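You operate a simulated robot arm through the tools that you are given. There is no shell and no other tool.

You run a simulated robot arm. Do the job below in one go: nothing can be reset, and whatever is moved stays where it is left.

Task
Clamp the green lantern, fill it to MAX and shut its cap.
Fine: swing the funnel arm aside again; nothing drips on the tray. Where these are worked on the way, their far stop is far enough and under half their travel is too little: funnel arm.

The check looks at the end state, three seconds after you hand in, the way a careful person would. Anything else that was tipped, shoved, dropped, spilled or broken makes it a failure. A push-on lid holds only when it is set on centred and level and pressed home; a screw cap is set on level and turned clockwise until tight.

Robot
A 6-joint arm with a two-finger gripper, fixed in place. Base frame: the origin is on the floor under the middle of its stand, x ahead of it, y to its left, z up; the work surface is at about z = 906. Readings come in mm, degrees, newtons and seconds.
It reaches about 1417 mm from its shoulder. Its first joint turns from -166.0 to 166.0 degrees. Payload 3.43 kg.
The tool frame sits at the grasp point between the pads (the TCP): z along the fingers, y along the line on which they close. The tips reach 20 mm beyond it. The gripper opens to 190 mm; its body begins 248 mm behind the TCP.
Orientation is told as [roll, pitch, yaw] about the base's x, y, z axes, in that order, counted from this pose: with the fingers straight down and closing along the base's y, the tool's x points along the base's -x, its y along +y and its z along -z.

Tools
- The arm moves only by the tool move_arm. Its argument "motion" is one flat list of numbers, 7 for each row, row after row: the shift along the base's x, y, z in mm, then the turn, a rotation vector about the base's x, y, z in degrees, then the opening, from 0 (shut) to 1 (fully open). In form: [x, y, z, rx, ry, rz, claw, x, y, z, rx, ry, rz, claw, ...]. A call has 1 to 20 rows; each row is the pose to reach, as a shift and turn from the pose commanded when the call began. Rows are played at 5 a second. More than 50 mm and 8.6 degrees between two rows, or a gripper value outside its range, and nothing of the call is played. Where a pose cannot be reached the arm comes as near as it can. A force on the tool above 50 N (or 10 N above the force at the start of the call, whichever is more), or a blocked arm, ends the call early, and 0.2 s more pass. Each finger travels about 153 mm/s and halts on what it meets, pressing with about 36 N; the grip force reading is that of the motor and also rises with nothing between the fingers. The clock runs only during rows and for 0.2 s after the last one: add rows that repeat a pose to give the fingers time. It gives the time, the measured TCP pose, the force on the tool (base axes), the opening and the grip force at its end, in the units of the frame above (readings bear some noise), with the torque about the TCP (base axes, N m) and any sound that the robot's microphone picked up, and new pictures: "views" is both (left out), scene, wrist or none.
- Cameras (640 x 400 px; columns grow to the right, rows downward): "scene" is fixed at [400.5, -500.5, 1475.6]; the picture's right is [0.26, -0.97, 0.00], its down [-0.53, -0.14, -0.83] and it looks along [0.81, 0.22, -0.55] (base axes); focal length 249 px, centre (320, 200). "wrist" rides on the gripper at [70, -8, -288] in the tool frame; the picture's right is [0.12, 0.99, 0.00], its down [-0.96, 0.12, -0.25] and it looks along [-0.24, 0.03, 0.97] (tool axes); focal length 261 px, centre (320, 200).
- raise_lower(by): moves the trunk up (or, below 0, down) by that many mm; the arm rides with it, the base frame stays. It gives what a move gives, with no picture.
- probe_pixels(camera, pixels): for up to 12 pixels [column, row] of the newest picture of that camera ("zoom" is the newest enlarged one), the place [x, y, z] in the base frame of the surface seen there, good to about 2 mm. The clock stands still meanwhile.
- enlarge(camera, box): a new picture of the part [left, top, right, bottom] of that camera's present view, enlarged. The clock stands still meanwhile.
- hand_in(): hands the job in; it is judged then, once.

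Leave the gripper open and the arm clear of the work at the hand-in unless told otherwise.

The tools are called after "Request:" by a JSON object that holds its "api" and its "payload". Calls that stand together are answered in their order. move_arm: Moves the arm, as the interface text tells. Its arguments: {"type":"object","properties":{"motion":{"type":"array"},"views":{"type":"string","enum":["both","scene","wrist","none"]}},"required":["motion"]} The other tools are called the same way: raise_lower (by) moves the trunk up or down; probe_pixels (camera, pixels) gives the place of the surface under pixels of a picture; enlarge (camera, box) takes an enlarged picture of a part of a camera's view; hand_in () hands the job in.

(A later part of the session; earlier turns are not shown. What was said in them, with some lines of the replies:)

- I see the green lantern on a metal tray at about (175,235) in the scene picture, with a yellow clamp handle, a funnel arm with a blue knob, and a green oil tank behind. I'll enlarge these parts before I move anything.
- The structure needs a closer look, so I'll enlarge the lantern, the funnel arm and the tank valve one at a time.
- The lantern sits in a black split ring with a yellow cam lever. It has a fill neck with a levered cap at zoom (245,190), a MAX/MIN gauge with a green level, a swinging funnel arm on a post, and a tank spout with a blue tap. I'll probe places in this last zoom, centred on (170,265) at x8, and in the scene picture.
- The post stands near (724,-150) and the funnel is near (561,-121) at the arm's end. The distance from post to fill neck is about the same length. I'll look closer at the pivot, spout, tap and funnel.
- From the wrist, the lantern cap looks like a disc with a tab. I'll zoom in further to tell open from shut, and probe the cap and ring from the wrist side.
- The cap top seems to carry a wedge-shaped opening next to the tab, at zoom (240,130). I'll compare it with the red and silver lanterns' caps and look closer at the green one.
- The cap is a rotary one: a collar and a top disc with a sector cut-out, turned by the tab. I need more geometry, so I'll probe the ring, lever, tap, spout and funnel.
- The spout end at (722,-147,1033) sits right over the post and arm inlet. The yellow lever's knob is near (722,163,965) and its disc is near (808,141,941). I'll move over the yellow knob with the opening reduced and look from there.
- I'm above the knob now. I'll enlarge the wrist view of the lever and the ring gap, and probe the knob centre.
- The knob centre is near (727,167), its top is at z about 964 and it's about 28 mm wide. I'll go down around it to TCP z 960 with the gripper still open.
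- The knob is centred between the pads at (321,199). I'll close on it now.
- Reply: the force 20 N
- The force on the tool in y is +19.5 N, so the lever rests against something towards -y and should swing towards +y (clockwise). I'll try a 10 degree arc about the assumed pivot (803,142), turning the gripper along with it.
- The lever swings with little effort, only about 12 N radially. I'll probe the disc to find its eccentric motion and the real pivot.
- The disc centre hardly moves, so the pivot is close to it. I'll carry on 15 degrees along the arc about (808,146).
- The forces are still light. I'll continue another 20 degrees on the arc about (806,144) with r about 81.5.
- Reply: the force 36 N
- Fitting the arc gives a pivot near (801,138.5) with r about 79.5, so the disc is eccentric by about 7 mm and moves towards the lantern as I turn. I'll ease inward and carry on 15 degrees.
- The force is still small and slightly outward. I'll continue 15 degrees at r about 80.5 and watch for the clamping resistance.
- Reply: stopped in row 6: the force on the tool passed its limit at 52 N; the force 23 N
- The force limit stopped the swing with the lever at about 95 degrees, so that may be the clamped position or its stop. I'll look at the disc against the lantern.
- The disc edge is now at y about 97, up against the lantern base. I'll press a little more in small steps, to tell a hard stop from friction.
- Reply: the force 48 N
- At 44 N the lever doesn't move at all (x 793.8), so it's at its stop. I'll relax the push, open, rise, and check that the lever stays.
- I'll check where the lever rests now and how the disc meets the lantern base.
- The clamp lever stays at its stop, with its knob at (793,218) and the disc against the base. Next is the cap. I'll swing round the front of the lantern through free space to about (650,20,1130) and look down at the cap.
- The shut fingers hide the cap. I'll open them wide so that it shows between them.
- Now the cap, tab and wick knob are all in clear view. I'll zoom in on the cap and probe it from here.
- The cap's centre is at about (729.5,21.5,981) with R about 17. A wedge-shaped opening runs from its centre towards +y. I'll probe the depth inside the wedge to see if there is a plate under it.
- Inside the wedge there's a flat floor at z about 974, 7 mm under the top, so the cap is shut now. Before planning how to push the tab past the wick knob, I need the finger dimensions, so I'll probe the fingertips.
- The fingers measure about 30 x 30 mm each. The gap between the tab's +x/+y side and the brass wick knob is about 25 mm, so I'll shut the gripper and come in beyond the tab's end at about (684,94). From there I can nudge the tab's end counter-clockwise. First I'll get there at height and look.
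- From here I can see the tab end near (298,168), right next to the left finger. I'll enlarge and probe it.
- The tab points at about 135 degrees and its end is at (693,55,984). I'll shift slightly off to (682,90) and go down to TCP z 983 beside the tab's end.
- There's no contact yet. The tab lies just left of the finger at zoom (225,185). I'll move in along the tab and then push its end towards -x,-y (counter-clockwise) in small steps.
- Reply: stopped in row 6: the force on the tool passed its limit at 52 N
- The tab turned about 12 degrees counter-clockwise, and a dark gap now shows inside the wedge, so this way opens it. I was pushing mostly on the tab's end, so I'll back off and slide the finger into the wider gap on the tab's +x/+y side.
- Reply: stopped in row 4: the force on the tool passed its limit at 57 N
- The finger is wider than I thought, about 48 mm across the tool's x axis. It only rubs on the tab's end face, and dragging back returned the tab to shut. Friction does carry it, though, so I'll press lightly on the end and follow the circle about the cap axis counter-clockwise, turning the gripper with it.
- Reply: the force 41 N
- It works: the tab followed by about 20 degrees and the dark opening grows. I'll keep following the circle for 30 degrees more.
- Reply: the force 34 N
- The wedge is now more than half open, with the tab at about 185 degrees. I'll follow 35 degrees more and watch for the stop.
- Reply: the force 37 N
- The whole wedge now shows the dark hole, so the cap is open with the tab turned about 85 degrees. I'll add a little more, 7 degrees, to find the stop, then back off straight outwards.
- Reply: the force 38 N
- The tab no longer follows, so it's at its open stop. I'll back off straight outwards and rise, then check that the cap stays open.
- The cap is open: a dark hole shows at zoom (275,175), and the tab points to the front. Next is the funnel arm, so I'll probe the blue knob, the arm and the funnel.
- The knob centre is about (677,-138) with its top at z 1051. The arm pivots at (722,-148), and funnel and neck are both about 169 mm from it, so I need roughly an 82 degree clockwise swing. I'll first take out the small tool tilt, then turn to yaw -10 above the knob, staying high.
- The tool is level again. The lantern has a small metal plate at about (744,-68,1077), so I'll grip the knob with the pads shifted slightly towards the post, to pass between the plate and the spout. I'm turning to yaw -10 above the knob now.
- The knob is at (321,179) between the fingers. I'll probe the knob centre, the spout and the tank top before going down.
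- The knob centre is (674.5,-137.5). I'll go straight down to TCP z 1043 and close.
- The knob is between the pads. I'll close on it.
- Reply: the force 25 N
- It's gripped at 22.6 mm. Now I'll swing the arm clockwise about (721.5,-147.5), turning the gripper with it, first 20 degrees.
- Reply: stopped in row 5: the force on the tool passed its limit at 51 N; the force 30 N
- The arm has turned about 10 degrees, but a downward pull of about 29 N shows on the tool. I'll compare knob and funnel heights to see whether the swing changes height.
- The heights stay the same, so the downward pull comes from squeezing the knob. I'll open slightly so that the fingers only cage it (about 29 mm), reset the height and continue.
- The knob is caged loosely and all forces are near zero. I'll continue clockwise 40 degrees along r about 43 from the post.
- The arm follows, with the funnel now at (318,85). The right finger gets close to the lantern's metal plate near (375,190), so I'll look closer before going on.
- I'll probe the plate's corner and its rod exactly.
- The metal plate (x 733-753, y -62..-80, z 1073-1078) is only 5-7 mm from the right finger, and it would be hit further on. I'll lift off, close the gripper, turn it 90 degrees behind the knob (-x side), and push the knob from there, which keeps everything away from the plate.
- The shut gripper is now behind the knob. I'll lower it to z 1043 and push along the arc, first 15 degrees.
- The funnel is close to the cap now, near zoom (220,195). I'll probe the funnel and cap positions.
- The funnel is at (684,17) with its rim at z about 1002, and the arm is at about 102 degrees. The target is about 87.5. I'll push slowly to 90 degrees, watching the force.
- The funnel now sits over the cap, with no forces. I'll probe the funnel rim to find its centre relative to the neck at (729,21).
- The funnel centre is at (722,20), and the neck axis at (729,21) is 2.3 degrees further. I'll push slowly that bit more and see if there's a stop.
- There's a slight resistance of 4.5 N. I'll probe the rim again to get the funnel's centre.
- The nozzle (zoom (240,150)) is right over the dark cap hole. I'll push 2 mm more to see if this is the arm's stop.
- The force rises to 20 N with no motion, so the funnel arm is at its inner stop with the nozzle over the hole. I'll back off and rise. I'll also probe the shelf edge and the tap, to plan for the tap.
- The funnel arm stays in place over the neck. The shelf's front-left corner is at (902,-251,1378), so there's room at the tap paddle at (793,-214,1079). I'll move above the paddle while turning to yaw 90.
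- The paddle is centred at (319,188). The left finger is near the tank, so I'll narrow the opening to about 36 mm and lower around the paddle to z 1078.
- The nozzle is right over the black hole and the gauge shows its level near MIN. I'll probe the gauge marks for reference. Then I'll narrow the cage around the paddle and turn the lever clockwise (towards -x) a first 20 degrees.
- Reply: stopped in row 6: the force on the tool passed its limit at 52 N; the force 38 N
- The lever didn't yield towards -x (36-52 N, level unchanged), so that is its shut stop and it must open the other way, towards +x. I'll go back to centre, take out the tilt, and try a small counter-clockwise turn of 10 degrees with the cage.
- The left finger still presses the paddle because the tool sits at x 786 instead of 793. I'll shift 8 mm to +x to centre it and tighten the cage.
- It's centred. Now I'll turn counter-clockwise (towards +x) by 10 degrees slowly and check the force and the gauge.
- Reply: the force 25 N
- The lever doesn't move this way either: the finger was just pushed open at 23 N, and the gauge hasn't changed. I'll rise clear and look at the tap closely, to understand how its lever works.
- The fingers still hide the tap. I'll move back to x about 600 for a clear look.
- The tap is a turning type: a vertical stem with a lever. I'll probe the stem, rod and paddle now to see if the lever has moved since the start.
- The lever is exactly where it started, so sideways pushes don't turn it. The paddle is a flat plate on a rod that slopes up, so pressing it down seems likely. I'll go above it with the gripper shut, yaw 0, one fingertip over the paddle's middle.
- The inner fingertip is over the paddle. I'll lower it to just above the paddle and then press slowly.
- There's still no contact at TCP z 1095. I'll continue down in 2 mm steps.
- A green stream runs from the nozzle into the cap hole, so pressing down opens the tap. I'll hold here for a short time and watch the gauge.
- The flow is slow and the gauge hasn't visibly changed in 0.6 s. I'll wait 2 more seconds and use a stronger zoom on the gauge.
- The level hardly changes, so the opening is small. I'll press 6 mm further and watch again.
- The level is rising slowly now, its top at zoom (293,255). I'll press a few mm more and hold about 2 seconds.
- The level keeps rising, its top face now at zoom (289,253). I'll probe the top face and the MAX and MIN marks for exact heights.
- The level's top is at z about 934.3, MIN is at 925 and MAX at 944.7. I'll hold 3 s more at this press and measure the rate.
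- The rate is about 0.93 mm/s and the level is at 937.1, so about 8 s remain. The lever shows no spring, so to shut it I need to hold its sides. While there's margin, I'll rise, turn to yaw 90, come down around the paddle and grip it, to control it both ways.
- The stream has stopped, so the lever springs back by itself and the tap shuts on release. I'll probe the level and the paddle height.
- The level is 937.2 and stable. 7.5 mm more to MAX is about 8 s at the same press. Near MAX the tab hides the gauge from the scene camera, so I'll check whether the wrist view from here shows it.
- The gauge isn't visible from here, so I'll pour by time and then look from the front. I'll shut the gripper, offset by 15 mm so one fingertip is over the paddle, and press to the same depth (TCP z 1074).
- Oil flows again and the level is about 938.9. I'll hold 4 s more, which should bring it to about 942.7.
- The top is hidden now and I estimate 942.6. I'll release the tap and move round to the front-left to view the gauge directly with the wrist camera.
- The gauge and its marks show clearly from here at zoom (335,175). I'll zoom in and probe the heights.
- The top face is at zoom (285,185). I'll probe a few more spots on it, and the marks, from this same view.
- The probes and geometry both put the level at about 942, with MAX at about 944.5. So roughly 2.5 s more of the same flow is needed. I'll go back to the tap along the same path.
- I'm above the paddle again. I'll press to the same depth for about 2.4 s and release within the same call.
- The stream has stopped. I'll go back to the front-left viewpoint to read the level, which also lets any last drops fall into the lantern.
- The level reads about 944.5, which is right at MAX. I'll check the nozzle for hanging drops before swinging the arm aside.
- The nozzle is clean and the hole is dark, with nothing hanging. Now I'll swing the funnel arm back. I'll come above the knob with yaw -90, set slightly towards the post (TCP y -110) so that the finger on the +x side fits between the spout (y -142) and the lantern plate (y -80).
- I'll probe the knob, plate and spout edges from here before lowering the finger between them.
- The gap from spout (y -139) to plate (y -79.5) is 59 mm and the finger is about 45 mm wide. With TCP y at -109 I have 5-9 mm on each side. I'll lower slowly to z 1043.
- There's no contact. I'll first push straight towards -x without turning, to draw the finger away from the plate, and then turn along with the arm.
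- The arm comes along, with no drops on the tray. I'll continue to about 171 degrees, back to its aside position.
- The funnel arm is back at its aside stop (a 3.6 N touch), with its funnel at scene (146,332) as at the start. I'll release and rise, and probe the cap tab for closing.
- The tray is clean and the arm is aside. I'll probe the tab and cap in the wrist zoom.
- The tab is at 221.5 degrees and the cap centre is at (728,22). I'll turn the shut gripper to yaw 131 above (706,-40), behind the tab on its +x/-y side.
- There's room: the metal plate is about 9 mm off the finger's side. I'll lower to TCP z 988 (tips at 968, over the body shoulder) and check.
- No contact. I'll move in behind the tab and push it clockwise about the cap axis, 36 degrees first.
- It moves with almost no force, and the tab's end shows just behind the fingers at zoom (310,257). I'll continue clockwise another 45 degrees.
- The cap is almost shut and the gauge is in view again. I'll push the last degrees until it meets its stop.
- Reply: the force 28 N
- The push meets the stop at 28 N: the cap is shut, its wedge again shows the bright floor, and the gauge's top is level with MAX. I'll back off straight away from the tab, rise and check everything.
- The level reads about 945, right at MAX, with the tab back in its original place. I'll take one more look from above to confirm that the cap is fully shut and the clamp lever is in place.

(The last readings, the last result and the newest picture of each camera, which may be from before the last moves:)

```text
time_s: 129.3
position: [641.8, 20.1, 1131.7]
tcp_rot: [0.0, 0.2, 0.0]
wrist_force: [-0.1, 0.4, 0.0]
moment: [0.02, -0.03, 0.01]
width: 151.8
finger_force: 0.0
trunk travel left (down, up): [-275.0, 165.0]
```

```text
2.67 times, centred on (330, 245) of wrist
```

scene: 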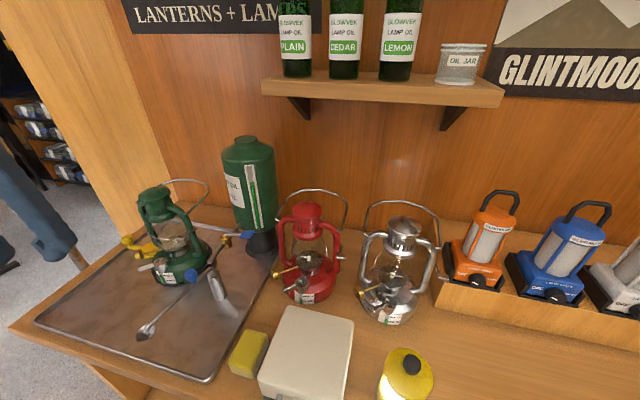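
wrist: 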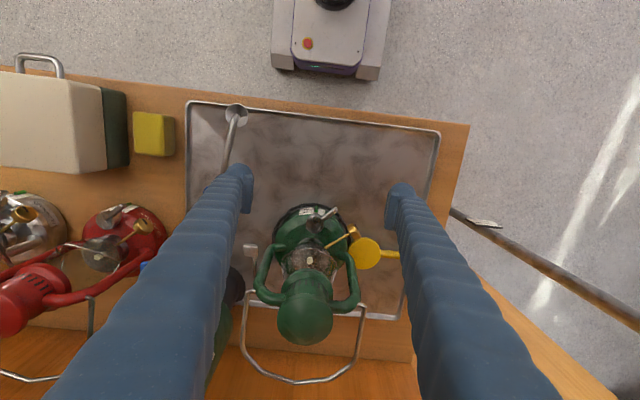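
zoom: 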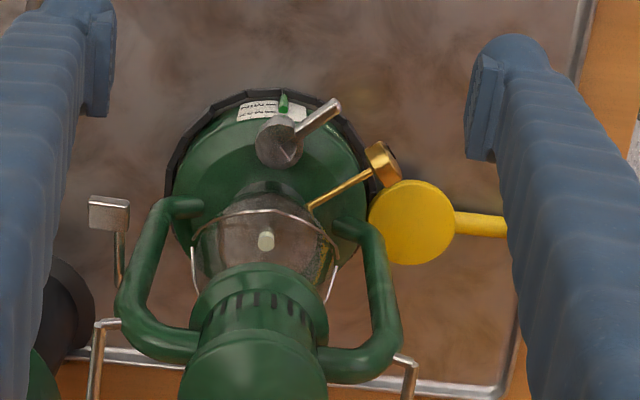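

The cap looks the same as in its shut state at the start, and the gauge top sits at MAX. I'll retreat clear with the gripper open and take a last look at funnel, tray, tap and clamp.

Request:
{"api": "move_arm", "payload": {"motion": [-20, 10, 40, 0, 0, 0, 0.8, -45, 30, 80, 0, 0, 0, 0.8, -70, 50, 115, 0, 0, 0, 0.8, -90, 70, 140, 0, 0, 0, 0.8, -90, 70, 140, 0, 0, 0, 0.8], "views": "both"}}

Request:
{"api": "enlarge", "payload": {"camera": "scene", "box": [110, 190, 270, 300]}}

Request:
{"api": "enlarge", "payload": {"camera": "scene", "box": [60, 260, 230, 380]}}

Request:
{"api": "enlarge", "payload": {"camera": "scene", "box": [130, 305, 180, 350]}}

```text
refused: row 2 steps farther than a row can; nothing moved
```

```text
3.64 times, centred on (190, 245) of scene
```

zoom: 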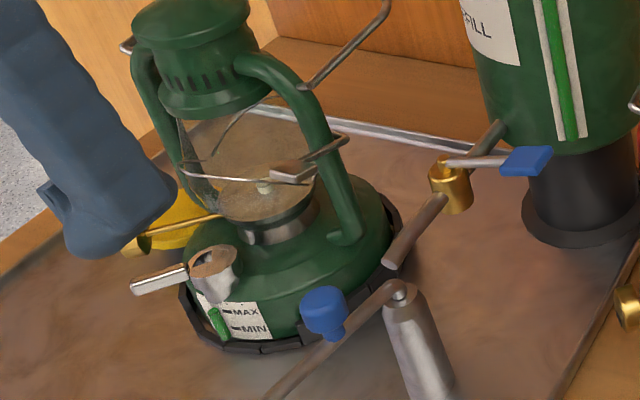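

```text
3.33 times, centred on (145, 320) of scene
```

zoom: 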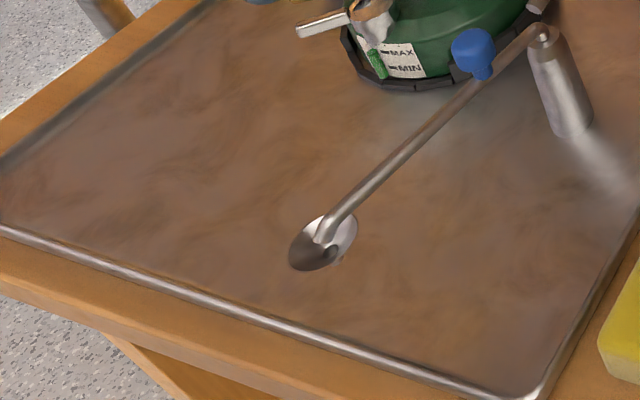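

```text
8.89 times, centred on (155, 328) of scene
```

zoom: 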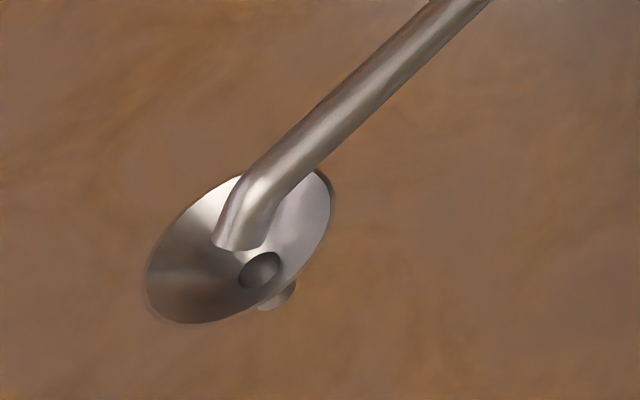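

The move was refused because one step was too long, so nothing moved. The tray, funnel and nozzle are clean. I'll retreat in smaller steps.

Request:
{"api": "move_arm", "payload": {"motion": [-15, 10, 30, 0, 0, 0, 0.8, -35, 20, 60, 0, 0, 0, 0.8, -55, 35, 90, 0, 0, 0, 0.8, -75, 50, 115, 0, 0, 0, 0.8, -90, 70, 140, 0, 0, 0, 0.8, -90, 70, 140, 0, 0, 0, 0.8], "views": "both"}}

Request:
{"api": "enlarge", "payload": {"camera": "scene", "box": [110, 190, 270, 300]}}

Request:
{"api": "enlarge", "payload": {"camera": "scene", "box": [115, 225, 185, 285]}}

Request:
{"api": "probe_pixels", "payload": {"camera": "scene", "pixels": [[126, 239], [146, 330], [245, 235], [153, 246], [160, 190]]}}

```text
time_s: 130.7
position: [553.7, 90.9, 1271.1]
tcp_rot: [0.0, 0.2, 0.0]
wrist_force: [0.3, 0.3, 0.4]
moment: [-0.05, 0.08, 0.05]
width: 152.1
finger_force: 0.1
trunk travel left (down, up): [-275.0, 165.0]
```

scene: 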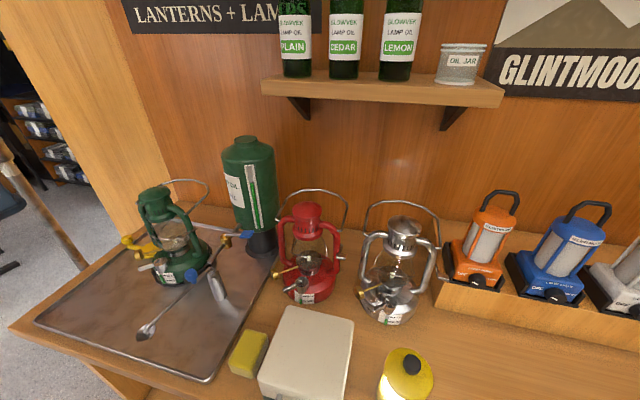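
wrist: 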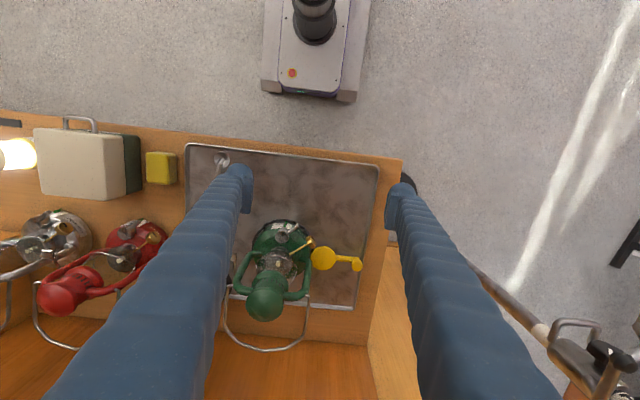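

```text
3.64 times, centred on (190, 245) of scene
```

zoom: 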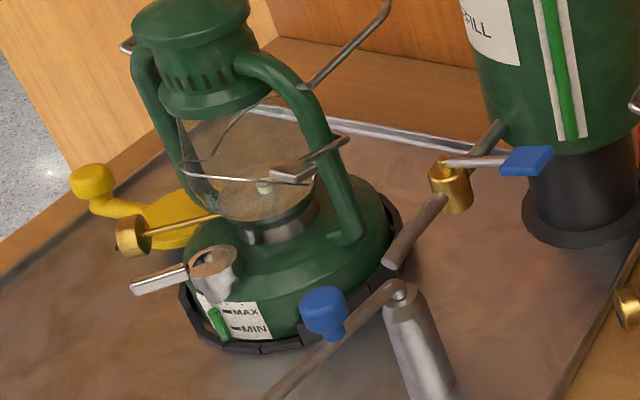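

```text
6.67 times, centred on (150, 255) of scene
```

zoom: 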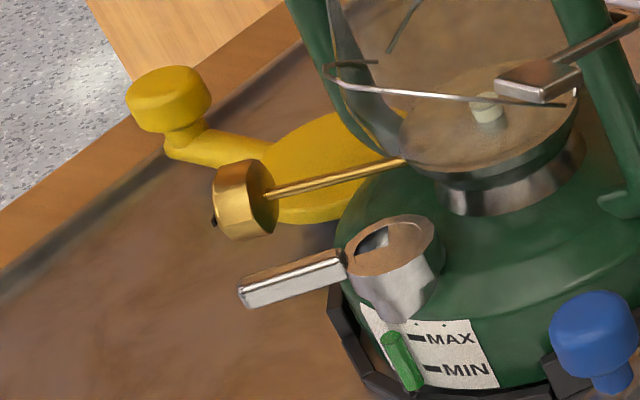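

```text
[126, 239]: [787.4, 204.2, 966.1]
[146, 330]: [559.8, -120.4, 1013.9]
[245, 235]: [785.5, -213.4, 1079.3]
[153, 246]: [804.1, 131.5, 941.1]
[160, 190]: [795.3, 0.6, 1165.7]
```

Final check: the clamp lever is at its stop with its disc against the base, and the level stands at MAX. The cap is shut and the funnel arm is aside at (560,-120), where it began. The tap has sprung back, the tray is dry, and the gripper is open and clear. I'm handing in.

Request:
{"api": "hand_in", "payload": {}}

```text
The job is handed in.
```

I clamped the green lantern, filled it to MAX and shut its cap. The job is handed in; I haven't seen a verdict.

- **Clamp:** the yellow lever is turned to its stop, with its disc against the lantern base. It held at 44 N and stayed put when I let go.
- **Fill:** the gauge read z 945 at the end and the MAX mark about 944.5, so it is at MAX within the roughly 2 mm measuring error. The tap shuts by itself when its lever is released.
- **Cap:** I turned the tab clockwise back to its stop, where it took 28 N without moving. From above it looks the same as before I opened it.
- **Funnel arm:** it is back at its outer stop, within 2 mm of where it started. I waited for the nozzle to clear before swinging it.
- **Tray and surroundings:** I saw no drips on the tray or the nozzle, and nothing else in the scene looks moved.

While working out how the tap opens, I pushed its lever sideways, up to 52 N in one direction, and it did not move. It opens by pressing down, and after the pour it was back at its starting height.

I left the gripper open and the arm clear of the work.
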